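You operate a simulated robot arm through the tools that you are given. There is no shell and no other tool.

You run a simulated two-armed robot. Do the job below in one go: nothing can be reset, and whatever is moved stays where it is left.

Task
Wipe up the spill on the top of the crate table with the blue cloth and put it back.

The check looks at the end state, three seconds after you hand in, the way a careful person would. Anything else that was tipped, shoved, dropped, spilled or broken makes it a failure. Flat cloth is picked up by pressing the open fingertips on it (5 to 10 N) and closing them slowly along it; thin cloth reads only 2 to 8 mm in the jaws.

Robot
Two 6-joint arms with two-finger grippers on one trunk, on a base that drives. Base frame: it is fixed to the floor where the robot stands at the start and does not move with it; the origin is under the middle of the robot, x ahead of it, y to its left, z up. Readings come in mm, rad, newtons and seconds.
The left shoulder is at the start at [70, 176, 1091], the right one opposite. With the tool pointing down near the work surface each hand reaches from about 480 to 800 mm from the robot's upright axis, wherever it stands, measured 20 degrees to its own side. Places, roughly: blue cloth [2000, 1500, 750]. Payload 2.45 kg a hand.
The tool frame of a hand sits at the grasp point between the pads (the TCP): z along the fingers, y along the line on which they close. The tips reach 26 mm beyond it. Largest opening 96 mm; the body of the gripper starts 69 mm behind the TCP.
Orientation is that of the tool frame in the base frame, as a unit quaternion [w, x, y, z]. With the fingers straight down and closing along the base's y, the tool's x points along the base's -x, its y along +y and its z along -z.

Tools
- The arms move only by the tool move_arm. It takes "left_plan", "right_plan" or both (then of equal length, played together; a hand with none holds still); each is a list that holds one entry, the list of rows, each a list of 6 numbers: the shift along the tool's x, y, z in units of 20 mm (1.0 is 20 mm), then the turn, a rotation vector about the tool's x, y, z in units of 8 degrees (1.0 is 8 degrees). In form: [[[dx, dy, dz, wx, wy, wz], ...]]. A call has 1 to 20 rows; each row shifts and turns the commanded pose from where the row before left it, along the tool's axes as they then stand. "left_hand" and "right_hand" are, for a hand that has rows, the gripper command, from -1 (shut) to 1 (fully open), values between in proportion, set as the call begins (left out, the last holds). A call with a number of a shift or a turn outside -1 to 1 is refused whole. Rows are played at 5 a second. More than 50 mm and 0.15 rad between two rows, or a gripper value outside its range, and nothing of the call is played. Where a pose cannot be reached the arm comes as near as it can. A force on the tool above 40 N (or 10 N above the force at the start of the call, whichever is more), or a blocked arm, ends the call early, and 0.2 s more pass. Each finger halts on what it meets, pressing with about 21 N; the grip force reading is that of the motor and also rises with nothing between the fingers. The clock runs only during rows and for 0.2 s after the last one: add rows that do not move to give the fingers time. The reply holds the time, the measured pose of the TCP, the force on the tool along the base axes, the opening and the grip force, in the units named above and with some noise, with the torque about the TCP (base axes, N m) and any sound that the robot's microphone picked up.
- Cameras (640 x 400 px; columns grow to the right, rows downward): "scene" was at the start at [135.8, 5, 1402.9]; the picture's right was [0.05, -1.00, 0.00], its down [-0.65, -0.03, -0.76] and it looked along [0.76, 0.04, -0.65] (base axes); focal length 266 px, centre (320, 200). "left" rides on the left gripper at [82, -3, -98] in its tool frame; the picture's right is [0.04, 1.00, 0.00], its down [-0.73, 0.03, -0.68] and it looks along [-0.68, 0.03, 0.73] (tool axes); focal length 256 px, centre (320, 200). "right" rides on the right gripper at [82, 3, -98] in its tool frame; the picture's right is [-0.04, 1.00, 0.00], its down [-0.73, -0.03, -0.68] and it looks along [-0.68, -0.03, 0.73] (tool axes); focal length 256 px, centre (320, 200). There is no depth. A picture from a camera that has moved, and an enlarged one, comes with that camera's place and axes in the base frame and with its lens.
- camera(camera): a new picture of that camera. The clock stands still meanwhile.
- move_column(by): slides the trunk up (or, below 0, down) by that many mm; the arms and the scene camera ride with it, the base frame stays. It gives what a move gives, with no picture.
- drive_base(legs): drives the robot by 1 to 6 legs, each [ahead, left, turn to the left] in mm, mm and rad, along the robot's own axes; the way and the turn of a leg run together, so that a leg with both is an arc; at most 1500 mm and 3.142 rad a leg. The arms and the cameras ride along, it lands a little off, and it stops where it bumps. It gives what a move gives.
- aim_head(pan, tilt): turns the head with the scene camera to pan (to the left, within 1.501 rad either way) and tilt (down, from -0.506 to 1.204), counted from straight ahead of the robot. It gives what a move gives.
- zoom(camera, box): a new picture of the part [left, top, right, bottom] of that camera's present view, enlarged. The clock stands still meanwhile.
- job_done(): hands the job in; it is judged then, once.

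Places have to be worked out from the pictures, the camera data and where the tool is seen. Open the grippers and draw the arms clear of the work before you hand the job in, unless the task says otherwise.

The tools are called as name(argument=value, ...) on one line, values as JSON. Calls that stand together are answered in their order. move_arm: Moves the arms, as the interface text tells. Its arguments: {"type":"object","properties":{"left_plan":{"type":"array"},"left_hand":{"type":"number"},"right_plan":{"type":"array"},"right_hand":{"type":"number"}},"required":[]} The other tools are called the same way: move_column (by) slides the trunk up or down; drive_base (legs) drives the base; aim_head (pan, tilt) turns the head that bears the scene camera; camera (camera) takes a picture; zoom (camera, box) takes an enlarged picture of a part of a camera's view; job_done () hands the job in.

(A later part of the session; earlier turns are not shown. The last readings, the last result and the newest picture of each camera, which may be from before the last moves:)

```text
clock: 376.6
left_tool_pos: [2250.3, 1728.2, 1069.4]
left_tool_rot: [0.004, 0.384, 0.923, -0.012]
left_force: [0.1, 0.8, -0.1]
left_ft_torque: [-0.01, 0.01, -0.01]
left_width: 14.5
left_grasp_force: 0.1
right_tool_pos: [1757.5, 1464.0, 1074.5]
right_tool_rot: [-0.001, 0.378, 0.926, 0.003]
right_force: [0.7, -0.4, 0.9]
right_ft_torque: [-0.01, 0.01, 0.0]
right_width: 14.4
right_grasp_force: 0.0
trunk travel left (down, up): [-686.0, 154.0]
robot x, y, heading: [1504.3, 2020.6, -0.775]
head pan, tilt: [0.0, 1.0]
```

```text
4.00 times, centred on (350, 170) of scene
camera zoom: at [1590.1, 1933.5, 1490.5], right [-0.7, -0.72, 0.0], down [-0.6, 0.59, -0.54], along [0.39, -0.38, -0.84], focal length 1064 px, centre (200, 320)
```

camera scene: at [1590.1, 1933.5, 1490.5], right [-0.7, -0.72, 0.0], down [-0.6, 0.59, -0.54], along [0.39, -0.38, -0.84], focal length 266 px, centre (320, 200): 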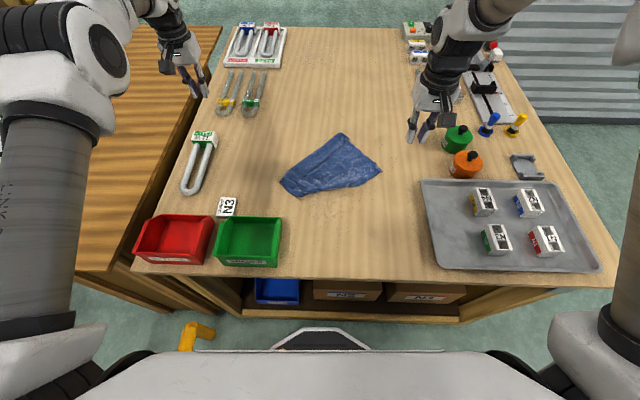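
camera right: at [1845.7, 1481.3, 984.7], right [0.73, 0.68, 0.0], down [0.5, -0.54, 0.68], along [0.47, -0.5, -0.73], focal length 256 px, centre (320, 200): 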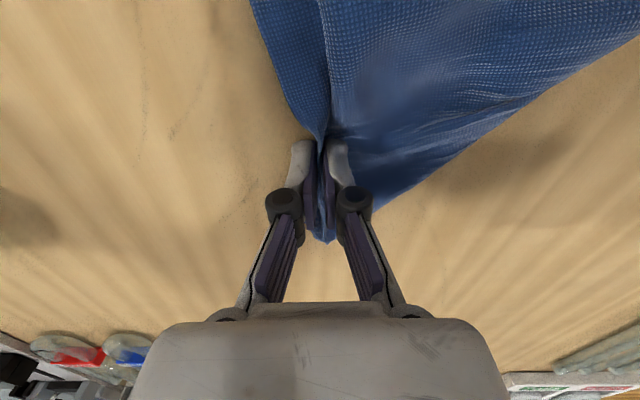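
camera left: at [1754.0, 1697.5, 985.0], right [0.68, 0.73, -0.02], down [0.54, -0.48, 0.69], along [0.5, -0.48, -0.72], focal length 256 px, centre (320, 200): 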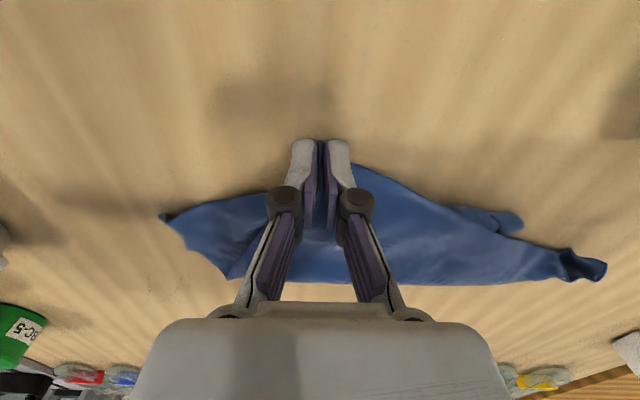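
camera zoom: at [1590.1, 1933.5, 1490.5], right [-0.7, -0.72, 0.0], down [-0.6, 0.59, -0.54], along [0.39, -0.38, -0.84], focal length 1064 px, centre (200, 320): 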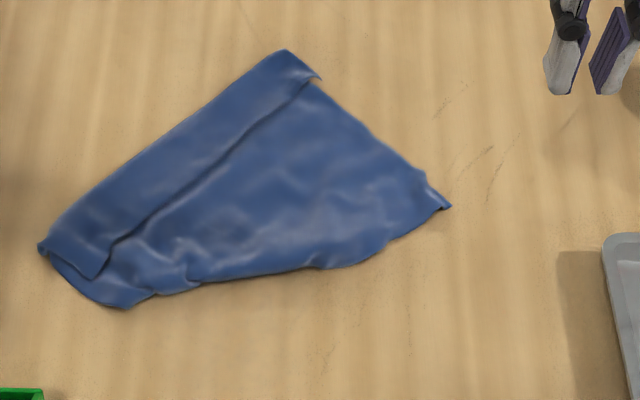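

The remaining "pleat" is just the left edge folded over by about 50 mm (strip from L1 to B). I'll pinch the strip's free hem at its middle, around n≈2490, l≈303, and lay it back to the far left; I shift the base 92 mm right for that.

drive_base(legs=[[0, -92, 0]])

camera(camera="scene")

zoom(camera="scene", box=[230, 120, 390, 220])

```text
clock: 377.7
left_tool_pos: [2187.9, 1662.2, 1069.0]
left_tool_rot: [0.003, 0.383, 0.924, -0.013]
left_force: [-0.4, 0.1, -0.2]
left_ft_torque: [-0.01, 0.01, 0.0]
left_width: 14.6
left_grasp_force: 0.1
right_tool_pos: [1694.3, 1398.8, 1073.4]
right_tool_rot: [-0.001, 0.377, 0.926, 0.003]
right_force: [-0.2, -0.4, -0.5]
right_ft_torque: [0.02, 0.0, 0.03]
right_width: 14.5
right_grasp_force: 0.1
trunk travel left (down, up): [-686.0, 154.0]
robot x, y, heading: [1436.8, 1956.3, -0.772]
head pan, tilt: [0.0, 1.0]
```

```text
taken
camera scene: at [1526.6, 1868.0, 1490.5], right [-0.7, -0.72, 0.0], down [-0.6, 0.59, -0.54], along [0.39, -0.38, -0.84], focal length 266 px, centre (320, 200)
```

scene: 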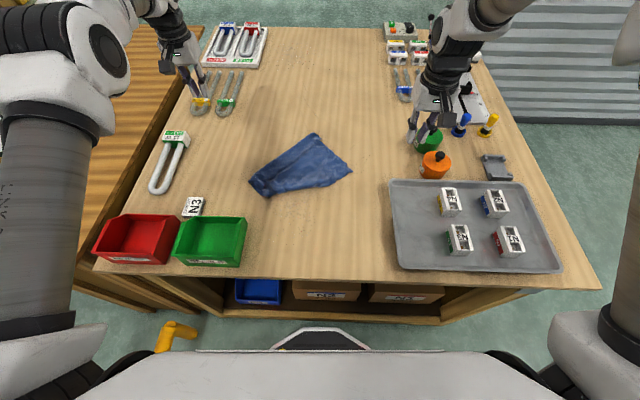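

```text
4.00 times, centred on (310, 170) of scene
camera zoom: at [1526.6, 1868.0, 1490.5], right [-0.7, -0.72, 0.0], down [-0.6, 0.59, -0.54], along [0.39, -0.38, -0.84], focal length 1064 px, centre (360, 320)
```

zoom: 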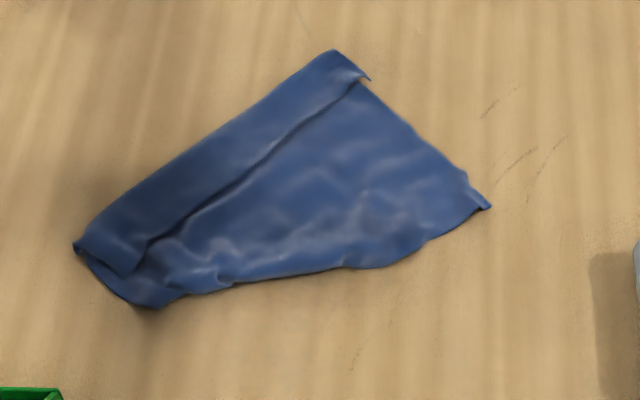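

I bring the left hand over the strip's hem middle, target (1981,1556).

move_arm(left_plan=[[[0.294, -0.923, 0, 0, 0, 0], [0.294, -0.923, 0, 0, 0, 0], [0.294, -0.923, 0, 0, 0, 0], [0.294, -0.923, 0, 0, 0, 0], [0.294, -0.923, 0, 0, 0, 0], [0.294, -0.923, 0.3, 0, 0, 0], [0.294, -0.923, 0.5, 0, 0, 0], [0.294, -0.923, 0.6, 0, 0, 0], [0.294, -0.923, 0.6, 0, 0, 0], [0.294, -0.923, 0.6, 0, 0, 0], [0.294, -0.923, 0.6, 0, 0, 0], [0.294, -0.923, 0.6, 0, 0, 0], [0, 0, 0.8, 0, 0, 0], [0, 0, 0, 0, 0, 0]]], left_hand=-0.4)

camera(camera="left")

```text
clock: 380.7
left_tool_pos: [1979.2, 1553.6, 980.6]
left_tool_rot: [0.004, 0.383, 0.924, -0.013]
left_force: [-0.6, -0.4, -0.2]
left_ft_torque: [0.02, 0.0, 0.03]
left_width: 28.7
left_grasp_force: 0.2
right_tool_pos: [1694.9, 1398.7, 1074.7]
right_tool_rot: [-0.001, 0.376, 0.927, 0.004]
right_force: [1.4, 0.0, -0.5]
right_ft_torque: [0.0, -0.04, -0.02]
right_width: 14.2
right_grasp_force: 0.0
trunk travel left (down, up): [-686.0, 154.0]
robot x, y, heading: [1438.6, 1946.1, -0.771]
head pan, tilt: [0.0, 1.0]
```

```text
taken
camera left: at [1921.7, 1611.6, 1079.2], right [0.68, 0.73, -0.02], down [0.54, -0.48, 0.69], along [0.5, -0.48, -0.72], focal length 256 px, centre (320, 200)
```

left: 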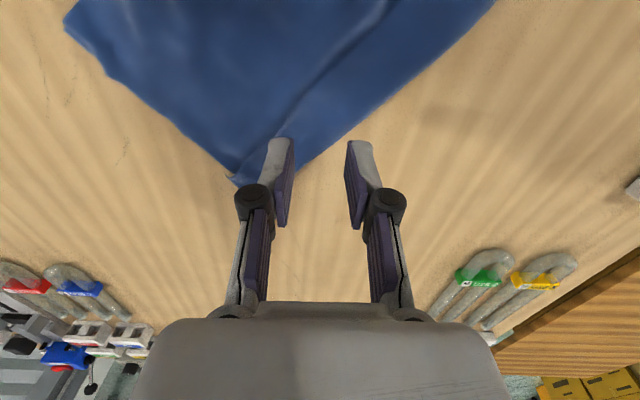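

The right finger would land just past the hem, so I shift 8 mm left (onto the strip only) and lower gently.

move_arm(left_plan=[[[0, 0.4, 0.9, 0, 0, 0], [0, 0, 0.9, 0, 0, 0], [0, 0, 0.9, 0, 0, 0], [0, 0, 0.9, 0, 0, 0], [0, 0, 0.6, 0, 0, 0], [0, 0, 0.2, 0, 0, 0], [0, 0, 0, 0, 0, 0]]])

```text
clock: 382.3
left_tool_pos: [1985.5, 1556.5, 892.7]
left_tool_rot: [0.004, 0.383, 0.924, -0.013]
left_force: [-0.9, 0.0, 0.6]
left_ft_torque: [0.03, -0.01, -0.03]
left_width: 28.9
left_grasp_force: 0.2
right_tool_pos: [1694.7, 1398.1, 1073.0]
right_tool_rot: [-0.001, 0.376, 0.926, 0.004]
right_force: [-0.2, 0.2, -0.3]
right_ft_torque: [-0.03, 0.03, 0.01]
right_width: 14.4
right_grasp_force: 0.1
trunk travel left (down, up): [-686.0, 154.0]
robot x, y, heading: [1435.9, 1947.0, -0.774]
head pan, tilt: [0.0, 1.0]
```

move_arm(left_plan=[[[0, 0, 0.15, 0, 0, 0], [0, 0, 0, 0, 0, 0]]], left_hand=-0.5)

move_arm(left_plan=[[[0, 0, 0, 0, 0, 0]]], left_hand=-0.7)

move_arm(left_plan=[[[0, 0, 0, 0, 0, 0]]], left_hand=-0.85)

move_arm(left_plan=[[[0, 0, 0, 0, 0, 0], [0, 0, 0, 0, 0, 0]]], left_hand=-1.0)

camera(camera="left")

```text
clock: 382.9
left_tool_pos: [1985.5, 1556.6, 890.6]
left_tool_rot: [0.004, 0.382, 0.924, -0.012]
left_force: [-0.4, -0.4, 0.1]
left_ft_torque: [0.01, -0.02, -0.01]
left_width: 23.9
left_grasp_force: 0.1
right_tool_pos: [1693.1, 1397.7, 1073.1]
right_tool_rot: [-0.001, 0.377, 0.926, 0.003]
right_force: [0.4, -0.2, 0.6]
right_ft_torque: [-0.01, 0.0, -0.03]
right_width: 14.5
right_grasp_force: 0.0
trunk travel left (down, up): [-686.0, 154.0]
robot x, y, heading: [1438.6, 1952.7, -0.772]
head pan, tilt: [0.0, 1.0]
```

```text
clock: 383.3
left_tool_pos: [1984.7, 1557.4, 890.6]
left_tool_rot: [0.003, 0.383, 0.924, -0.012]
left_force: [-0.7, -0.3, 0.4]
left_ft_torque: [-0.02, -0.03, 0.02]
left_width: 14.5
left_grasp_force: 0.2
right_tool_pos: [1695.0, 1397.6, 1073.2]
right_tool_rot: [-0.001, 0.376, 0.926, 0.004]
right_force: [-0.1, -0.4, -0.5]
right_ft_torque: [0.02, -0.01, -0.02]
right_width: 14.3
right_grasp_force: 0.1
trunk travel left (down, up): [-686.0, 154.0]
robot x, y, heading: [1438.7, 1950.4, -0.775]
head pan, tilt: [0.0, 1.0]
```

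```text
clock: 383.7
left_tool_pos: [1984.7, 1556.2, 889.7]
left_tool_rot: [0.004, 0.382, 0.924, -0.013]
left_force: [-0.4, 0.2, -0.5]
left_ft_torque: [0.01, 0.0, -0.04]
left_width: 7.2
left_grasp_force: 0.1
right_tool_pos: [1693.7, 1397.6, 1074.5]
right_tool_rot: [-0.002, 0.376, 0.927, 0.004]
right_force: [-0.3, 0.1, -0.4]
right_ft_torque: [0.01, -0.01, -0.01]
right_width: 14.5
right_grasp_force: 0.0
trunk travel left (down, up): [-686.0, 154.0]
robot x, y, heading: [1437.2, 1949.6, -0.77]
head pan, tilt: [0.0, 1.0]
```

```text
clock: 384.3
left_tool_pos: [1984.5, 1556.8, 889.3]
left_tool_rot: [0.003, 0.383, 0.924, -0.013]
left_force: [-0.3, 0.8, 0.0]
left_ft_torque: [-0.01, 0.01, 0.02]
left_width: 0.0
left_grasp_force: 20.9
right_tool_pos: [1694.1, 1397.7, 1074.3]
right_tool_rot: [-0.002, 0.377, 0.926, 0.004]
right_force: [-0.2, 0.8, 1.8]
right_ft_torque: [-0.01, -0.01, 0.0]
right_width: 14.5
right_grasp_force: 0.1
trunk travel left (down, up): [-686.0, 154.0]
robot x, y, heading: [1442.3, 1951.9, -0.775]
head pan, tilt: [0.0, 1.0]
```

```text
taken
camera left: at [1927.2, 1615.7, 987.7], right [0.68, 0.73, -0.02], down [0.54, -0.48, 0.69], along [0.5, -0.48, -0.72], focal length 256 px, centre (320, 200)
```

left: 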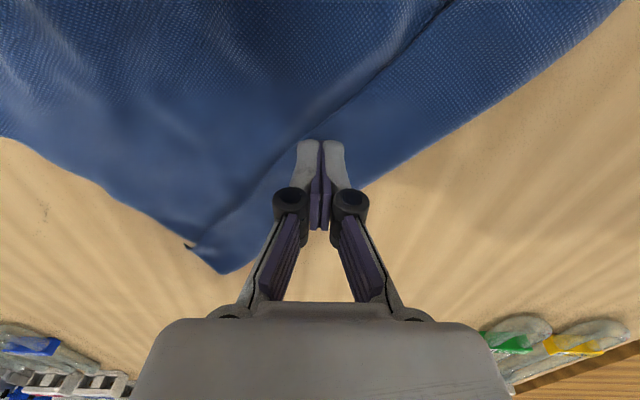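

No cloth was caught (not enough press). I reopen, press 3 mm lower, and close again.

move_arm(left_plan=[[[0, 0, -0.1, 0, 0, 0], [0, 0, 0, 0, 0, 0]]], left_hand=-0.4)

move_arm(left_plan=[[[0, 0, 0.15, 0, 0, 0], [0, 0, 0.15, 0, 0, 0], [0, 0, 0, 0, 0, 0]]])

```text
clock: 384.9
left_tool_pos: [1984.8, 1557.3, 892.1]
left_tool_rot: [0.003, 0.383, 0.924, -0.013]
left_force: [-0.4, 0.0, 0.1]
left_ft_torque: [-0.01, 0.01, 0.02]
left_width: 28.8
left_grasp_force: 0.1
right_tool_pos: [1694.2, 1398.7, 1075.0]
right_tool_rot: [-0.001, 0.376, 0.926, 0.004]
right_force: [0.6, 0.2, 0.2]
right_ft_torque: [0.0, -0.03, -0.02]
right_width: 14.4
right_grasp_force: 0.0
trunk travel left (down, up): [-686.0, 154.0]
robot x, y, heading: [1437.5, 1951.2, -0.774]
head pan, tilt: [0.0, 1.0]
```

```text
clock: 385.7
left_tool_pos: [1985.3, 1557.6, 889.0]
left_tool_rot: [0.005, 0.382, 0.924, -0.013]
left_force: [0.6, -0.5, 11.6]
left_ft_torque: [0.08, -0.04, -0.04]
left_width: 26.0
left_grasp_force: 0.0
right_tool_pos: [1692.2, 1399.7, 1075.3]
right_tool_rot: [0.0, 0.376, 0.927, 0.003]
right_force: [-0.1, 0.0, -0.7]
right_ft_torque: [-0.02, 0.02, 0.02]
right_width: 14.4
right_grasp_force: 0.1
trunk travel left (down, up): [-686.0, 154.0]
robot x, y, heading: [1438.5, 1949.6, -0.771]
head pan, tilt: [0.0, 1.0]
```

Now 11.6 N on the layers; I ease 1 mm and close stepwise.

move_arm(left_plan=[[[0, 0, -0.06, 0, 0, 0]]], left_hand=-0.6)

move_arm(left_plan=[[[0, 0, 0, 0, 0, 0]]], left_hand=-0.8)

move_arm(left_plan=[[[0, 0, 0, 0, 0, 0], [0, 0, 0, 0, 0, 0]]], left_hand=-1.0)

camera(camera="left")

```text
clock: 386.1
left_tool_pos: [1984.2, 1556.8, 887.0]
left_tool_rot: [0.004, 0.383, 0.924, -0.012]
left_force: [0.5, 0.1, 5.0]
left_ft_torque: [0.04, -0.03, 0.05]
left_width: 19.4
left_grasp_force: 0.2
right_tool_pos: [1693.1, 1398.0, 1074.4]
right_tool_rot: [-0.001, 0.377, 0.926, 0.004]
right_force: [-0.3, 0.0, -0.2]
right_ft_torque: [0.02, -0.02, 0.02]
right_width: 14.3
right_grasp_force: 0.1
trunk travel left (down, up): [-686.0, 154.0]
robot x, y, heading: [1440.1, 1949.8, -0.772]
head pan, tilt: [0.0, 1.0]
```

```text
clock: 386.5
left_tool_pos: [1985.2, 1557.1, 887.9]
left_tool_rot: [0.004, 0.383, 0.924, -0.013]
left_force: [0.5, 0.0, 5.0]
left_ft_torque: [0.04, 0.0, 0.01]
left_width: 8.3
left_grasp_force: 0.0
right_tool_pos: [1694.5, 1398.4, 1073.4]
right_tool_rot: [0.0, 0.377, 0.926, 0.003]
right_force: [0.6, 0.9, 0.0]
right_ft_torque: [0.01, -0.03, -0.03]
right_width: 14.4
right_grasp_force: 0.0
trunk travel left (down, up): [-686.0, 154.0]
robot x, y, heading: [1439.7, 1952.9, -0.769]
head pan, tilt: [0.0, 1.0]
```

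```text
clock: 387.1
left_tool_pos: [1984.3, 1556.1, 887.3]
left_tool_rot: [0.004, 0.383, 0.924, -0.013]
left_force: [-1.4, 0.3, 2.2]
left_ft_torque: [-0.01, 0.03, 0.01]
left_width: 0.0
left_grasp_force: 21.3
right_tool_pos: [1693.5, 1397.8, 1073.9]
right_tool_rot: [-0.001, 0.376, 0.927, 0.003]
right_force: [-0.3, 0.5, 0.5]
right_ft_torque: [0.05, 0.02, -0.01]
right_width: 14.4
right_grasp_force: 0.0
trunk travel left (down, up): [-686.0, 154.0]
robot x, y, heading: [1439.9, 1952.9, -0.775]
head pan, tilt: [0.0, 1.0]
```

```text
taken
camera left: at [1927.3, 1615.3, 985.2], right [0.68, 0.73, -0.02], down [0.54, -0.48, 0.69], along [0.5, -0.48, -0.72], focal length 256 px, centre (320, 200)
```

left: 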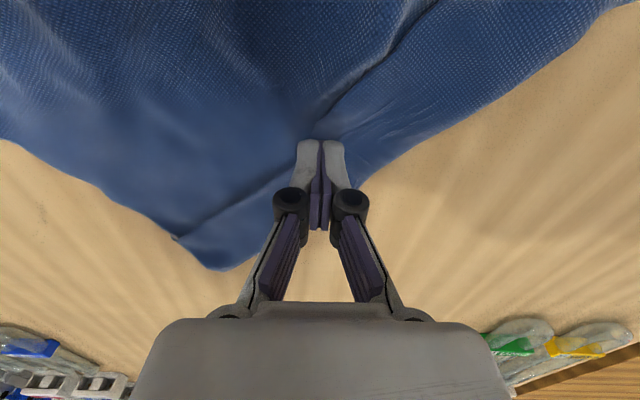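

Missed again – the strip slid instead. Its free corner FC1 near the left end is easier to pinch, so I raise the hand and look.

move_arm(left_plan=[[[0, 0, -0.5, 0, 0, 0], [0, 0, -0.7, 0, 0, 0], [0, 0, -1, 0, 0, 0], [0, 0, -1, 0, 0, 0], [0, 0, -1, 0, 0, 0], [0, 0, -1, 0, 0, 0], [0, 0, -1, 0, 0, 0], [0, 1, 0, 0, 0, 0], [0, 1, 0, 0, 0, 0], [0, 1, 0, 0, 0, 0], [0, 1, 0, 0, 0, 0], [0, 1, 0, 0, 0, 0], [0, 1, 0, 0, 0, 0], [0, 1, 0, 0, 0, 0], [0, 1, 0, 0, 0, 0], [0, 1, 0, 0, 0, 0]]], left_hand=-0.4)

zoom(camera="scene", box=[230, 120, 390, 220])

camera(camera="left")

```text
clock: 390.5
left_tool_pos: [2114.0, 1687.3, 1006.8]
left_tool_rot: [0.003, 0.383, 0.924, -0.013]
left_force: [-0.1, -0.3, -0.1]
left_ft_torque: [-0.03, 0.0, -0.04]
left_width: 28.7
left_grasp_force: 0.1
right_tool_pos: [1695.1, 1399.9, 1073.9]
right_tool_rot: [-0.002, 0.377, 0.926, 0.002]
right_force: [0.3, 1.2, -0.4]
right_ft_torque: [0.0, 0.03, -0.01]
right_width: 14.5
right_grasp_force: 0.1
trunk travel left (down, up): [-686.0, 154.0]
robot x, y, heading: [1442.1, 1945.9, -0.765]
head pan, tilt: [0.0, 1.0]
```

```text
4.00 times, centred on (310, 170) of scene
camera zoom: at [1527.2, 1868.7, 1490.5], right [-0.7, -0.72, 0.0], down [-0.6, 0.59, -0.54], along [0.39, -0.38, -0.84], focal length 1064 px, centre (360, 320)
```

zoom: 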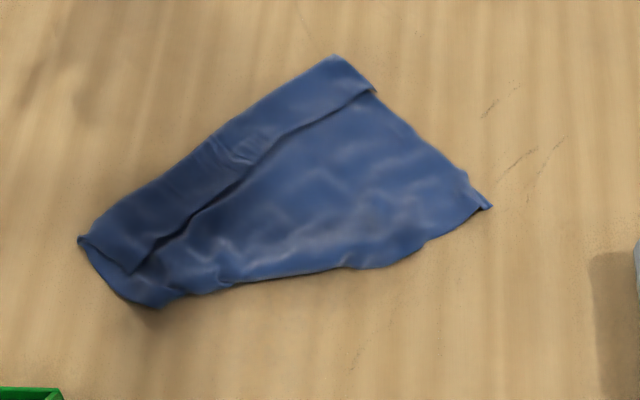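

```text
taken
camera left: at [2055.6, 1745.9, 1104.6], right [0.68, 0.73, -0.02], down [0.54, -0.48, 0.69], along [0.5, -0.48, -0.72], focal length 256 px, centre (320, 200)
```

left: 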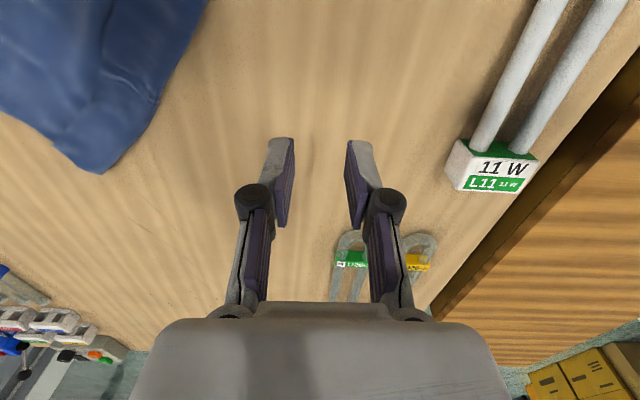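

FC1 lies at about (1959,1678). I move the left hand there, slightly inside the strip.

move_arm(left_plan=[[[0.68, -0.924, 0.2, 0, 0, 0], [0.68, -0.924, 0.2, 0, 0, 0], [0.68, -0.924, 0.2, 0, 0, 0], [0.68, -0.924, 0.2, 0, 0, 0], [0.68, -0.924, 0.2, 0, 0, 0], [0.68, -0.924, 0.2, 0, 0, 0], [0, 0, 0.6, 0, 0, 0], [0, 0, 0, 0, 0, 0]]])

camera(camera="left")

```text
clock: 392.3
left_tool_pos: [1977.6, 1665.9, 973.2]
left_tool_rot: [0.004, 0.382, 0.924, -0.013]
left_force: [1.1, -0.4, -0.2]
left_ft_torque: [0.01, 0.0, -0.01]
left_width: 28.7
left_grasp_force: 0.1
right_tool_pos: [1694.3, 1398.8, 1073.0]
right_tool_rot: [-0.002, 0.376, 0.927, 0.004]
right_force: [0.2, 0.5, 1.1]
right_ft_torque: [-0.02, 0.0, -0.03]
right_width: 14.2
right_grasp_force: 0.0
trunk travel left (down, up): [-686.0, 154.0]
robot x, y, heading: [1436.5, 1947.1, -0.775]
head pan, tilt: [0.0, 1.0]
```

```text
taken
camera left: at [1919.1, 1723.6, 1071.1], right [0.68, 0.73, -0.02], down [0.54, -0.48, 0.69], along [0.5, -0.48, -0.72], focal length 256 px, centre (320, 200)
```

left: 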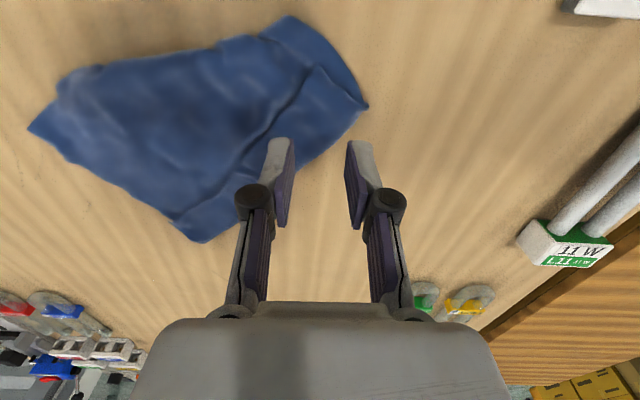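

The TCP lies in the strip about 27 mm from FC1. I lower and press properly this time.

move_arm(left_plan=[[[0.2, 0.1, 0.9, 0, 0, 0], [0, 0, 0.9, 0, 0, 0], [0, 0, 0.9, 0, 0, 0], [0, 0, 0.9, 0, 0, 0], [0, 0, 0.5, 0, 0, 0], [0, 0, 0.15, 0, 0, 0], [0, 0, 0, 0, 0, 0]]])

```text
clock: 393.9
left_tool_pos: [1974.8, 1667.1, 888.1]
left_tool_rot: [0.005, 0.383, 0.924, -0.013]
left_force: [2.1, -1.1, 8.5]
left_ft_torque: [0.12, -0.24, -0.06]
left_width: 29.8
left_grasp_force: 0.7
right_tool_pos: [1693.5, 1399.3, 1073.8]
right_tool_rot: [0.0, 0.377, 0.926, 0.003]
right_force: [0.2, -0.4, 1.0]
right_ft_torque: [0.03, -0.02, 0.01]
right_width: 14.5
right_grasp_force: 0.2
trunk travel left (down, up): [-686.0, 154.0]
robot x, y, heading: [1438.2, 1949.1, -0.773]
head pan, tilt: [0.0, 1.0]
```

8.5 N – I close stepwise.

move_arm(left_plan=[[[0, 0, 0, 0, 0, 0]]], left_hand=-0.55)

move_arm(left_plan=[[[0, 0, 0, 0, 0, 0]]], left_hand=-0.7)

move_arm(left_plan=[[[0, 0, 0, 0, 0, 0]]], left_hand=-0.85)

move_arm(left_plan=[[[0, 0, 0, 0, 0, 0], [0, 0, 0, 0, 0, 0]]], left_hand=-1.0)

camera(camera="left")

```text
clock: 394.3
left_tool_pos: [1974.1, 1667.1, 888.0]
left_tool_rot: [0.004, 0.383, 0.924, -0.011]
left_force: [-0.5, 0.8, 6.5]
left_ft_torque: [-0.01, -0.04, 0.01]
left_width: 21.4
left_grasp_force: 0.0
right_tool_pos: [1693.2, 1398.4, 1074.6]
right_tool_rot: [-0.001, 0.377, 0.926, 0.004]
right_force: [-0.2, -0.1, 0.4]
right_ft_torque: [-0.02, -0.01, 0.01]
right_width: 14.2
right_grasp_force: 0.1
trunk travel left (down, up): [-686.0, 154.0]
robot x, y, heading: [1437.7, 1948.4, -0.773]
head pan, tilt: [0.0, 1.0]
```

```text
clock: 394.7
left_tool_pos: [1974.6, 1667.9, 887.9]
left_tool_rot: [0.004, 0.382, 0.924, -0.012]
left_force: [-0.6, 0.9, 5.1]
left_ft_torque: [-0.01, -0.01, 0.02]
left_width: 13.7
left_grasp_force: 0.0
right_tool_pos: [1692.8, 1398.4, 1075.1]
right_tool_rot: [-0.001, 0.377, 0.926, 0.003]
right_force: [0.7, -0.1, 0.9]
right_ft_torque: [0.0, 0.03, -0.04]
right_width: 14.3
right_grasp_force: 0.1
trunk travel left (down, up): [-686.0, 154.0]
robot x, y, heading: [1440.6, 1949.0, -0.772]
head pan, tilt: [0.0, 1.0]
```

```text
clock: 395.1
left_tool_pos: [1973.4, 1667.8, 887.6]
left_tool_rot: [0.003, 0.382, 0.924, -0.013]
left_force: [-0.7, -0.8, 3.1]
left_ft_torque: [0.01, 0.03, -0.01]
left_width: 6.4
left_grasp_force: 0.2
right_tool_pos: [1693.3, 1398.6, 1074.5]
right_tool_rot: [0.0, 0.377, 0.926, 0.003]
right_force: [-0.1, -0.6, -0.5]
right_ft_torque: [0.0, 0.01, 0.01]
right_width: 14.7
right_grasp_force: 0.0
trunk travel left (down, up): [-686.0, 154.0]
robot x, y, heading: [1439.2, 1946.1, -0.775]
head pan, tilt: [0.0, 1.0]
```

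```text
clock: 395.7
left_tool_pos: [1974.5, 1667.3, 887.1]
left_tool_rot: [0.003, 0.383, 0.924, -0.013]
left_force: [-1.2, 0.4, 2.9]
left_ft_torque: [0.01, 0.0, -0.01]
left_width: 2.4
left_grasp_force: 20.8
right_tool_pos: [1693.9, 1398.4, 1074.0]
right_tool_rot: [0.0, 0.376, 0.927, 0.003]
right_force: [0.1, -0.5, -1.3]
right_ft_torque: [-0.01, 0.03, 0.02]
right_width: 14.3
right_grasp_force: 0.0
trunk travel left (down, up): [-686.0, 154.0]
robot x, y, heading: [1437.6, 1954.2, -0.773]
head pan, tilt: [0.0, 1.0]
```

```text
taken
camera left: at [1916.7, 1726.4, 985.7], right [0.68, 0.73, -0.02], down [0.54, -0.48, 0.69], along [0.5, -0.48, -0.72], focal length 256 px, centre (320, 200)
```

left: 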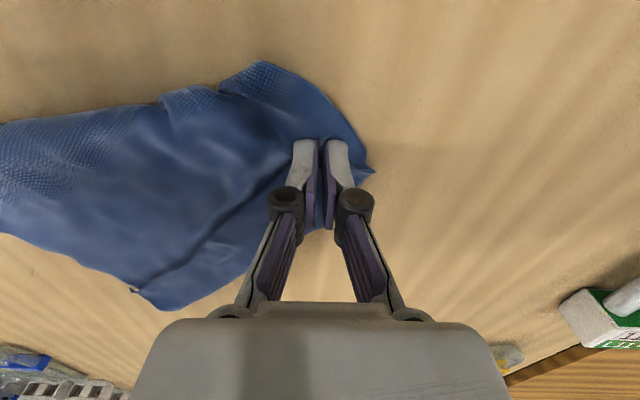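

Something is held (2.4 mm). I lift it 24 mm and carry it about 82 mm left and 76 mm forward, over the fold.

move_arm(left_plan=[[[0, 0.2, -0.6, 0, 0, 0], [-0.3, 0.4, -0.6, 0, 0, 0], [-0.7, 0.7, 0, 0, 0, 0], [-0.7, 0.7, 0, 0, 0, 0], [-0.7, 0.7, 0, 0, 0, 0], [-0.7, 0.7, 0, 0, 0, 0], [-0.7, 0.7, 0, 0, 0, 0], [0, 0, 0.5, 0, 0, 0], [0, 0, 0.5, 0, 0, 0], [0, 0, 0, 0, 0, 0]]])

camera(camera="scene")

zoom(camera="scene", box=[220, 110, 396, 220])

```text
clock: 397.9
left_tool_pos: [2087.3, 1671.5, 891.3]
left_tool_rot: [0.004, 0.382, 0.924, -0.013]
left_force: [1.1, 0.1, -0.5]
left_ft_torque: [0.02, -0.02, 0.05]
left_width: 2.6
left_grasp_force: 20.6
right_tool_pos: [1694.9, 1397.8, 1075.2]
right_tool_rot: [-0.001, 0.376, 0.927, 0.003]
right_force: [0.6, 0.4, 0.2]
right_ft_torque: [0.01, 0.0, -0.01]
right_width: 14.5
right_grasp_force: 0.1
trunk travel left (down, up): [-686.0, 154.0]
robot x, y, heading: [1437.3, 1954.3, -0.772]
head pan, tilt: [0.0, 1.0]
```

```text
taken
camera scene: at [1526.2, 1868.0, 1490.5], right [-0.7, -0.72, 0.0], down [-0.6, 0.59, -0.54], along [0.39, -0.38, -0.84], focal length 266 px, centre (320, 200)
```

scene: 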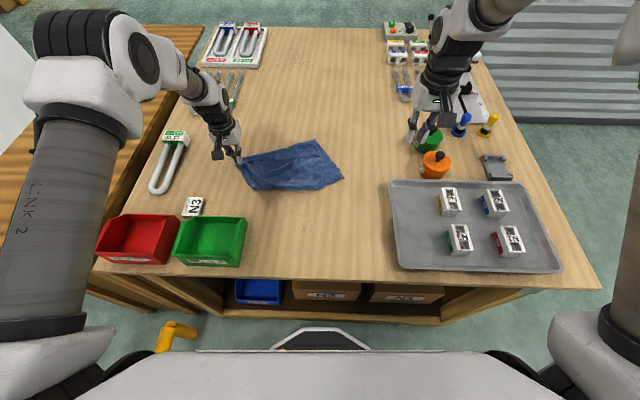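

```text
3.64 times, centred on (308, 165) of scene
camera zoom: at [1526.2, 1868.0, 1490.5], right [-0.7, -0.72, 0.0], down [-0.6, 0.59, -0.54], along [0.39, -0.38, -0.84], focal length 968 px, centre (364, 327)
```

zoom: 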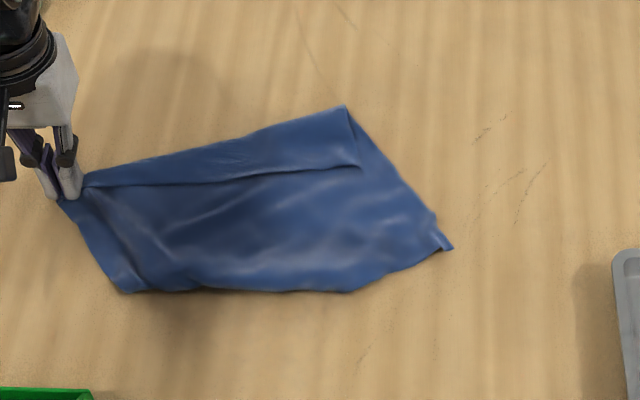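

The sheet is now nearly a full rectangle – corners about (2658,294), (2426,398), (2336,241), (2596,195) – only a narrow strip at the far side is still folded. I set the corner down and release it.

move_arm(left_plan=[[[0, 0, 0.1, 0, 0, 0], [0, 0, 0, 0, 0, 0]]], left_hand=-0.7)

move_arm(left_plan=[[[0, 0, -0.5, 0, 0, 0], [0, 0, -0.7, 0, 0, 0], [0, 0, -1, 0, 0, 0], [0, 0, -1, 0, 0, 0], [0, 0, -1, 0, 0, 0], [0, 0, -1, 0, 0, 0], [0, 0, -1, 0, 0, 0], [0, 0, -0.5, 0, 0, 0]]])

camera(camera="scene")

zoom(camera="scene", box=[220, 110, 396, 220])

```text
clock: 398.5
left_tool_pos: [2087.0, 1671.6, 889.5]
left_tool_rot: [0.003, 0.383, 0.924, -0.012]
left_force: [0.3, 0.6, 0.0]
left_ft_torque: [-0.02, 0.01, -0.03]
left_width: 14.3
left_grasp_force: 0.1
right_tool_pos: [1693.5, 1397.8, 1074.2]
right_tool_rot: [-0.002, 0.376, 0.927, 0.004]
right_force: [-0.1, 0.7, 0.7]
right_ft_torque: [-0.01, 0.0, 0.01]
right_width: 14.2
right_grasp_force: 0.2
trunk travel left (down, up): [-686.0, 154.0]
robot x, y, heading: [1439.5, 1950.7, -0.775]
head pan, tilt: [0.0, 1.0]
```

```text
clock: 400.3
left_tool_pos: [2087.1, 1674.2, 1025.0]
left_tool_rot: [0.002, 0.382, 0.924, -0.012]
left_force: [0.6, 0.3, 0.1]
left_ft_torque: [0.03, -0.01, -0.01]
left_width: 14.3
left_grasp_force: 0.0
right_tool_pos: [1694.0, 1398.8, 1074.3]
right_tool_rot: [-0.001, 0.378, 0.926, 0.003]
right_force: [-0.3, -0.5, 0.1]
right_ft_torque: [0.03, -0.01, -0.02]
right_width: 14.3
right_grasp_force: 0.0
trunk travel left (down, up): [-686.0, 154.0]
robot x, y, heading: [1436.9, 1950.0, -0.768]
head pan, tilt: [0.0, 1.0]
```

```text
taken
camera scene: at [1526.2, 1868.0, 1490.5], right [-0.7, -0.72, 0.0], down [-0.6, 0.59, -0.54], along [0.39, -0.38, -0.84], focal length 266 px, centre (320, 200)
```

scene: 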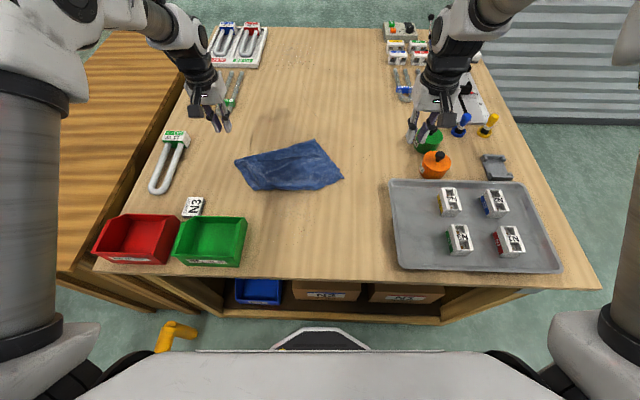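

```text
3.64 times, centred on (308, 165) of scene
camera zoom: at [1526.2, 1868.0, 1490.5], right [-0.7, -0.72, 0.0], down [-0.6, 0.59, -0.54], along [0.39, -0.38, -0.84], focal length 968 px, centre (364, 327)
```

zoom: 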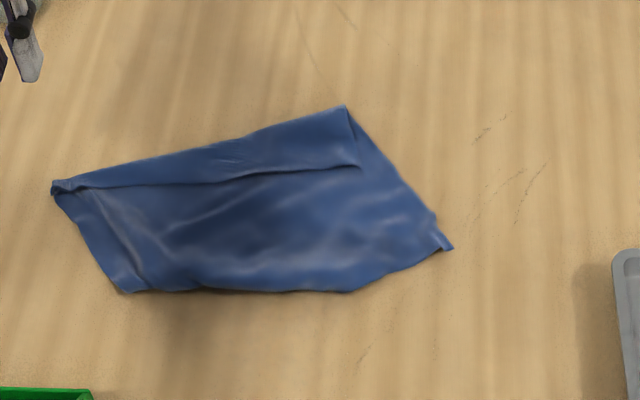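

The cloth is well spread. Now I slide it home (about 110 mm to the far side, 10 mm left) by a pinch near its middle, as at first; I bring the left hand above (1968,1579).

move_arm(left_plan=[[[0.1, -0.947, 0.2, 0, 0, 0], [0.1, -0.947, 0.2, 0, 0, 0], [0.1, -0.947, 0.2, 0, 0, 0], [0.1, -0.947, 0.2, 0, 0, 0], [0.1, -0.947, 0.2, 0, 0, 0], [0.1, -0.947, 0.2, 0, 0, 0], [0.1, -0.947, 0.2, 0, 0, 0], [0.1, -0.947, 0.2, 0, 0, 0], [0, 0, 0.9, 0, 0, 0], [0, 0, 0.9, 0, 0, 0], [0, 0, 0, 0, 0, 0]]], left_hand=-0.15)

drive_base(legs=[[10, 0, 0]])

camera(camera="left")

```text
clock: 402.7
left_tool_pos: [1966.1, 1576.4, 958.0]
left_tool_rot: [0.005, 0.383, 0.924, -0.013]
left_force: [-0.2, 0.6, -0.1]
left_ft_torque: [-0.02, -0.01, 0.0]
left_width: 40.8
left_grasp_force: 0.1
right_tool_pos: [1693.3, 1398.3, 1074.5]
right_tool_rot: [-0.001, 0.377, 0.926, 0.004]
right_force: [-0.2, -0.8, -0.3]
right_ft_torque: [0.01, 0.0, 0.01]
right_width: 14.5
right_grasp_force: 0.0
trunk travel left (down, up): [-686.0, 154.0]
robot x, y, heading: [1438.6, 1947.7, -0.772]
head pan, tilt: [0.0, 1.0]
```

```text
clock: 403.4
left_tool_pos: [1974.4, 1570.7, 961.2]
left_tool_rot: [0.005, 0.382, 0.924, -0.014]
left_force: [0.4, 0.7, 0.3]
left_ft_torque: [-0.06, -0.02, 0.01]
left_width: 40.9
left_grasp_force: 0.1
right_tool_pos: [1698.5, 1391.8, 1075.3]
right_tool_rot: [0.0, 0.376, 0.927, 0.003]
right_force: [0.0, 1.1, 0.3]
right_ft_torque: [-0.03, -0.01, 0.03]
right_width: 14.2
right_grasp_force: 0.0
trunk travel left (down, up): [-686.0, 154.0]
robot x, y, heading: [1446.0, 1944.8, -0.772]
head pan, tilt: [0.0, 1.0]
```

```text
taken
camera left: at [1915.0, 1629.7, 1057.6], right [0.68, 0.73, -0.02], down [0.54, -0.48, 0.69], along [0.5, -0.48, -0.72], focal length 256 px, centre (320, 200)
```

left: 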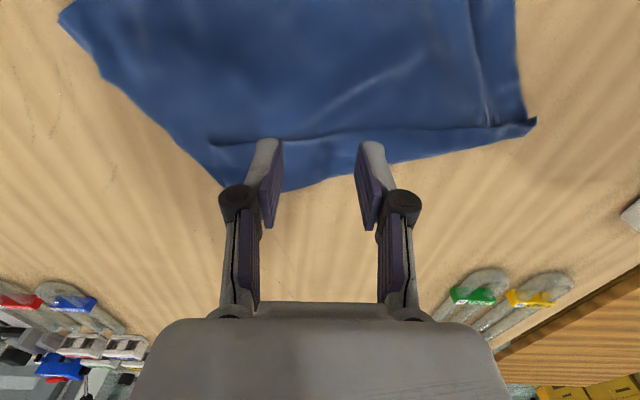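

The point under the TCP is in the single-layer middle of the sheet. I lower to contact.

move_arm(left_plan=[[[0, 0, 0.9, 0, 0, 0], [0, 0, 0.9, 0, 0, 0], [0, 0, 0.9, 0, 0, 0], [0, 0, 0.5, 0, 0, 0], [0, 0, 0.25, 0, 0, 0], [0, 0, 0.15, 0, 0, 0], [0, 0, 0, 0, 0, 0]]])

```text
clock: 405.0
left_tool_pos: [1973.8, 1567.5, 886.6]
left_tool_rot: [0.004, 0.382, 0.924, -0.013]
left_force: [-0.6, -0.6, 3.9]
left_ft_torque: [0.07, -0.06, -0.01]
left_width: 41.1
left_grasp_force: 0.2
right_tool_pos: [1700.1, 1392.2, 1074.0]
right_tool_rot: [-0.001, 0.377, 0.926, 0.003]
right_force: [-0.4, 0.4, 0.0]
right_ft_torque: [-0.02, -0.01, -0.05]
right_width: 14.2
right_grasp_force: 0.1
trunk travel left (down, up): [-686.0, 154.0]
robot x, y, heading: [1444.7, 1942.9, -0.769]
head pan, tilt: [0.0, 1.0]
```

Contact; I press 1 mm more and close slowly.

move_arm(left_plan=[[[0, 0, 0.06, 0, 0, 0]]], left_hand=-0.3)

move_arm(left_plan=[[[0, 0, 0, 0, 0, 0]]], left_hand=-0.5)

move_arm(left_plan=[[[0, 0, 0, 0, 0, 0]]], left_hand=-0.7)

move_arm(left_plan=[[[0, 0, 0, 0, 0, 0]]], left_hand=-0.85)

move_arm(left_plan=[[[0, 0, 0, 0, 0, 0], [0, 0, 0, 0, 0, 0]]], left_hand=-1.0)

camera(camera="left")

```text
clock: 405.4
left_tool_pos: [1972.5, 1567.6, 887.4]
left_tool_rot: [0.004, 0.383, 0.924, -0.013]
left_force: [-0.6, 0.7, 13.4]
left_ft_torque: [0.11, 0.06, -0.01]
left_width: 32.7
left_grasp_force: 7.1
right_tool_pos: [1700.4, 1392.0, 1075.1]
right_tool_rot: [-0.001, 0.376, 0.927, 0.003]
right_force: [0.0, -0.3, 0.3]
right_ft_torque: [0.0, 0.0, -0.01]
right_width: 14.2
right_grasp_force: 0.0
trunk travel left (down, up): [-686.0, 154.0]
robot x, y, heading: [1446.5, 1941.8, -0.777]
head pan, tilt: [0.0, 1.0]
```

```text
clock: 405.8
left_tool_pos: [1972.7, 1568.6, 885.5]
left_tool_rot: [0.004, 0.383, 0.924, -0.012]
left_force: [-2.5, -0.3, 13.9]
left_ft_torque: [-0.06, 0.19, -0.01]
left_width: 23.4
left_grasp_force: 6.5
right_tool_pos: [1700.4, 1391.2, 1075.5]
right_tool_rot: [-0.001, 0.376, 0.926, 0.003]
right_force: [0.0, 0.6, 0.6]
right_ft_torque: [0.02, 0.01, 0.01]
right_width: 14.3
right_grasp_force: 0.1
trunk travel left (down, up): [-686.0, 154.0]
robot x, y, heading: [1445.1, 1942.5, -0.773]
head pan, tilt: [0.0, 1.0]
```

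```text
clock: 406.2
left_tool_pos: [1973.1, 1567.7, 887.2]
left_tool_rot: [0.004, 0.383, 0.924, -0.013]
left_force: [-0.6, -1.7, 13.6]
left_ft_torque: [-0.01, 0.15, -0.02]
left_width: 14.6
left_grasp_force: 0.0
right_tool_pos: [1700.7, 1392.5, 1076.2]
right_tool_rot: [-0.001, 0.377, 0.926, 0.003]
right_force: [-0.2, 0.1, 1.2]
right_ft_torque: [0.01, -0.01, 0.0]
right_width: 14.6
right_grasp_force: 0.1
trunk travel left (down, up): [-686.0, 154.0]
robot x, y, heading: [1444.0, 1941.6, -0.775]
head pan, tilt: [0.0, 1.0]
```

```text
clock: 406.6
left_tool_pos: [1972.2, 1568.5, 887.1]
left_tool_rot: [0.005, 0.383, 0.924, -0.013]
left_force: [0.2, -1.2, 13.4]
left_ft_torque: [0.06, 0.05, -0.03]
left_width: 6.3
left_grasp_force: 0.1
right_tool_pos: [1700.8, 1390.8, 1076.0]
right_tool_rot: [-0.001, 0.376, 0.927, 0.004]
right_force: [0.2, 0.6, 0.3]
right_ft_torque: [0.0, 0.03, 0.01]
right_width: 14.2
right_grasp_force: 0.0
trunk travel left (down, up): [-686.0, 154.0]
robot x, y, heading: [1445.8, 1943.7, -0.775]
head pan, tilt: [0.0, 1.0]
```

```text
clock: 407.2
left_tool_pos: [1973.4, 1568.6, 886.6]
left_tool_rot: [0.004, 0.382, 0.924, -0.013]
left_force: [2.3, 6.0, 26.4]
left_ft_torque: [0.28, -0.36, -0.02]
left_width: 4.7
left_grasp_force: 25.4
right_tool_pos: [1701.0, 1391.9, 1075.5]
right_tool_rot: [-0.001, 0.376, 0.927, 0.003]
right_force: [-0.8, -0.4, 0.8]
right_ft_torque: [0.03, -0.01, 0.0]
right_width: 14.1
right_grasp_force: 0.1
trunk travel left (down, up): [-686.0, 154.0]
robot x, y, heading: [1447.5, 1944.7, -0.774]
head pan, tilt: [0.0, 1.0]
```

```text
taken
camera left: at [1915.3, 1627.3, 984.3], right [0.68, 0.74, -0.02], down [0.54, -0.48, 0.69], along [0.5, -0.48, -0.72], focal length 256 px, centre (320, 200)
```

left: 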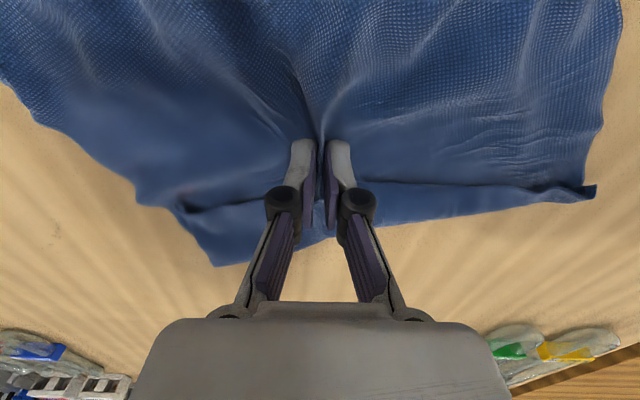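

The cloth is held (4.7 mm) at n=2505, l=286, practically its middle. I ease the press and slide it forward 108 mm, slowly.

move_arm(left_plan=[[[0, 0, -0.25, 0, 0, 0], [-0.45, 0.04, 0, 0, 0, 0], [-0.45, 0.04, 0, 0, 0, 0], [-0.45, 0.04, 0, 0, 0, 0], [-0.45, 0.04, 0, 0, 0, 0], [-0.45, 0.04, 0, 0, 0, 0], [-0.45, 0.04, 0, 0, 0, 0], [-0.45, 0.04, 0, 0, 0, 0], [-0.45, 0.04, 0, 0, 0, 0], [-0.45, 0.04, 0, 0, 0, 0], [-0.45, 0.04, 0, 0, 0, 0], [-0.45, 0.04, 0, 0, 0, 0], [-0.45, 0.04, 0, 0, 0, 0], [0, 0, 0, 0, 0, 0]]])

camera(camera="scene")

zoom(camera="scene", box=[220, 90, 396, 200])

camera(camera="left")

```text
clock: 410.2
left_tool_pos: [2053.7, 1504.9, 892.6]
left_tool_rot: [0.003, 0.382, 0.924, -0.013]
left_force: [-1.2, -0.6, 0.0]
left_ft_torque: [0.02, -0.07, -0.03]
left_width: 1.6
left_grasp_force: 18.2
left hand out of reach, approached as far as the arm can: row 13
right_tool_pos: [1700.0, 1389.7, 1074.1]
right_tool_rot: [-0.001, 0.376, 0.927, 0.003]
right_force: [0.2, -0.9, -0.4]
right_ft_torque: [-0.01, -0.01, 0.0]
right_width: 14.2
right_grasp_force: 0.0
trunk travel left (down, up): [-686.0, 154.0]
robot x, y, heading: [1447.0, 1946.5, -0.771]
head pan, tilt: [0.0, 1.0]
```

```text
taken
camera scene: at [1533.3, 1860.9, 1490.5], right [-0.7, -0.72, 0.0], down [-0.6, 0.59, -0.54], along [0.39, -0.38, -0.84], focal length 266 px, centre (320, 200)
```

scene: 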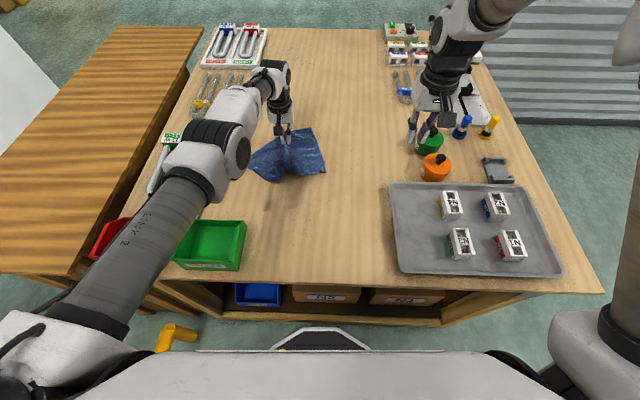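

```text
3.64 times, centred on (308, 145) of scene
camera zoom: at [1533.3, 1860.9, 1490.5], right [-0.7, -0.72, 0.0], down [-0.6, 0.59, -0.54], along [0.39, -0.38, -0.84], focal length 968 px, centre (364, 400)
```

zoom: 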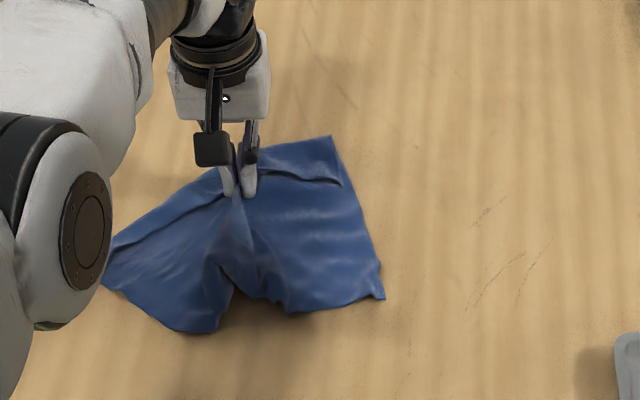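

```text
taken
camera left: at [1996.6, 1563.2, 991.0], right [0.68, 0.73, -0.02], down [0.54, -0.48, 0.69], along [0.5, -0.48, -0.72], focal length 256 px, centre (320, 200)
```

left: 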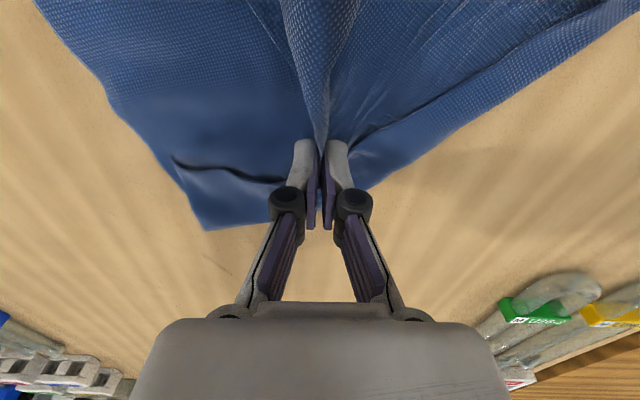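

The cloth came along, still spread (n≈2392–2625, l≈237–466); its middle is about 55 mm short of home. I drag it a last bit by driving the base 30 mm ahead and 15 mm left, which still leaves about 40 mm to the crate.

drive_base(legs=[[30, 15, 0]])

zoom(camera="scene", box=[210, 90, 386, 200])

```text
clock: 411.1
left_tool_pos: [2084.1, 1496.1, 895.6]
left_tool_rot: [0.006, 0.383, 0.924, -0.013]
left_force: [-0.5, -0.1, 2.9]
left_ft_torque: [0.0, -0.03, 0.0]
left_width: 3.8
left_grasp_force: 20.6
right_tool_pos: [1729.1, 1383.9, 1076.1]
right_tool_rot: [0.0, 0.378, 0.926, 0.003]
right_force: [-0.2, -0.2, 0.1]
right_ft_torque: [-0.04, -0.01, 0.0]
right_width: 14.5
right_grasp_force: 0.0
trunk travel left (down, up): [-686.0, 154.0]
robot x, y, heading: [1476.5, 1933.6, -0.773]
head pan, tilt: [0.0, 1.0]
```

```text
3.64 times, centred on (298, 145) of scene
camera zoom: at [1561.0, 1852.5, 1490.9], right [-0.7, -0.72, 0.0], down [-0.6, 0.59, -0.54], along [0.39, -0.38, -0.84], focal length 968 px, centre (400, 400)
```

zoom: 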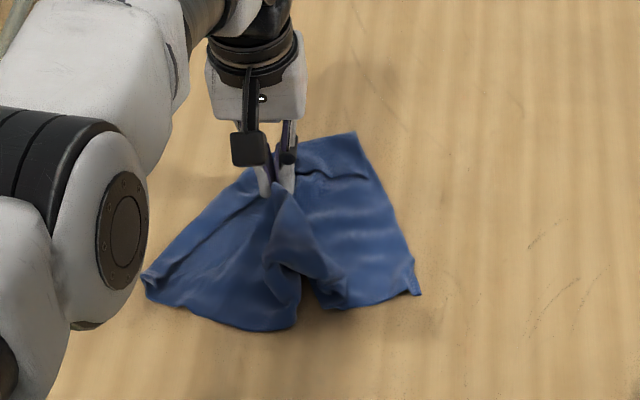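

The pinch is now at (2532, 416). I lower it to the table, release gently and withdraw.

move_arm(left_plan=[[[0, 0, 0.2, 0, 0, 0], [0, 0, 0, 0, 0, 0]]])

move_arm(left_plan=[[[0, 0, 0, 0, 0, 0], [0, 0, 0, 0, 0, 0]]], left_hand=-0.6)

move_arm(left_plan=[[[0, 0, -0.5, 0, 0, 0], [0, 0, -0.7, 0, 0, 0], [0, 0, -1, 0, 0, 0], [0, 0, -1, 0, 0, 0], [0, 0, -1, 0, 0, 0], [0, 0, -1, 0, 0, 0], [0, 0, -1, 0, 0, 0], [0.3, 0.5, -1, 0, 0, 0], [0.5, 1, -1, 0, 0, 0], [0.5, 1, 0, 0, 0, 0], [0.5, 1, 0, 0, 0, 0], [0.5, 1, 0, 0, 0, 0], [0.5, 1, 0, 0, 0, 0], [0.5, 1, 0, 0, 0, 0]]])

camera(camera="scene")

zoom(camera="scene", box=[210, 90, 386, 200])

```text
clock: 411.7
left_tool_pos: [2084.5, 1494.8, 889.2]
left_tool_rot: [0.004, 0.383, 0.924, -0.013]
left_force: [4.3, 2.6, 2.1]
left_ft_torque: [0.15, -0.01, 0.0]
left_width: 2.6
left_grasp_force: 18.6
right_tool_pos: [1733.1, 1381.7, 1075.9]
right_tool_rot: [-0.001, 0.377, 0.926, 0.003]
right_force: [-0.1, -0.6, -0.2]
right_ft_torque: [-0.01, 0.05, -0.02]
right_width: 14.4
right_grasp_force: 0.0
trunk travel left (down, up): [-686.0, 154.0]
robot x, y, heading: [1478.7, 1931.0, -0.777]
head pan, tilt: [0.0, 1.0]
```

```text
clock: 412.3
left_tool_pos: [2085.1, 1495.3, 889.0]
left_tool_rot: [0.003, 0.383, 0.924, -0.012]
left_force: [-0.1, -1.0, -0.2]
left_ft_torque: [-0.01, 0.02, 0.02]
left_width: 19.1
left_grasp_force: 0.1
right_tool_pos: [1732.1, 1380.9, 1074.1]
right_tool_rot: [-0.002, 0.377, 0.926, 0.003]
right_force: [0.0, -1.1, -0.8]
right_ft_torque: [0.0, -0.01, 0.0]
right_width: 14.4
right_grasp_force: 0.0
trunk travel left (down, up): [-686.0, 154.0]
robot x, y, heading: [1478.9, 1932.1, -0.769]
head pan, tilt: [0.0, 1.0]
```

```text
clock: 415.3
left_tool_pos: [2133.4, 1639.9, 1048.8]
left_tool_rot: [0.005, 0.383, 0.924, -0.013]
left_force: [-0.4, -0.2, 0.2]
left_ft_torque: [-0.01, 0.0, -0.01]
left_width: 19.2
left_grasp_force: 0.0
right_tool_pos: [1732.4, 1382.1, 1074.9]
right_tool_rot: [-0.001, 0.378, 0.926, 0.002]
right_force: [-0.1, 0.3, 0.8]
right_ft_torque: [0.01, 0.02, -0.02]
right_width: 14.4
right_grasp_force: 0.0
trunk travel left (down, up): [-686.0, 154.0]
robot x, y, heading: [1480.5, 1936.3, -0.771]
head pan, tilt: [0.0, 1.0]
```

```text
taken
camera scene: at [1565.3, 1852.4, 1490.5], right [-0.7, -0.72, 0.0], down [-0.6, 0.59, -0.54], along [0.39, -0.38, -0.84], focal length 266 px, centre (320, 200)
```

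scene: 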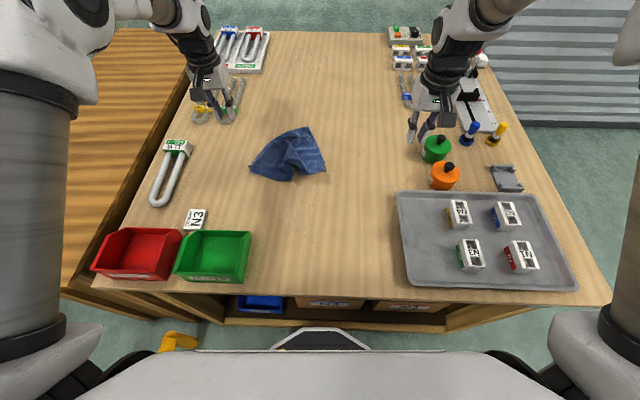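

```text
3.64 times, centred on (298, 145) of scene
camera zoom: at [1565.3, 1852.4, 1490.5], right [-0.7, -0.72, 0.0], down [-0.6, 0.59, -0.54], along [0.39, -0.38, -0.84], focal length 968 px, centre (400, 400)
```

zoom: 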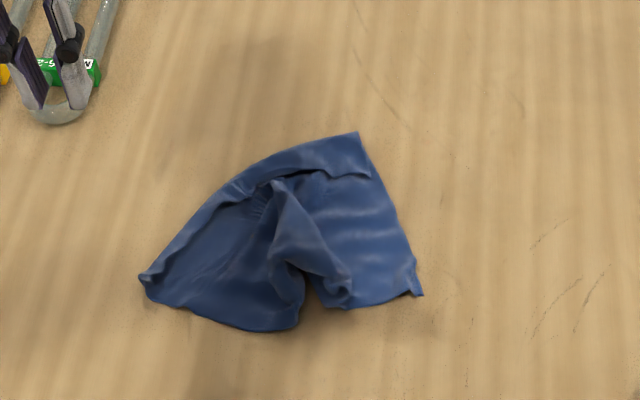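

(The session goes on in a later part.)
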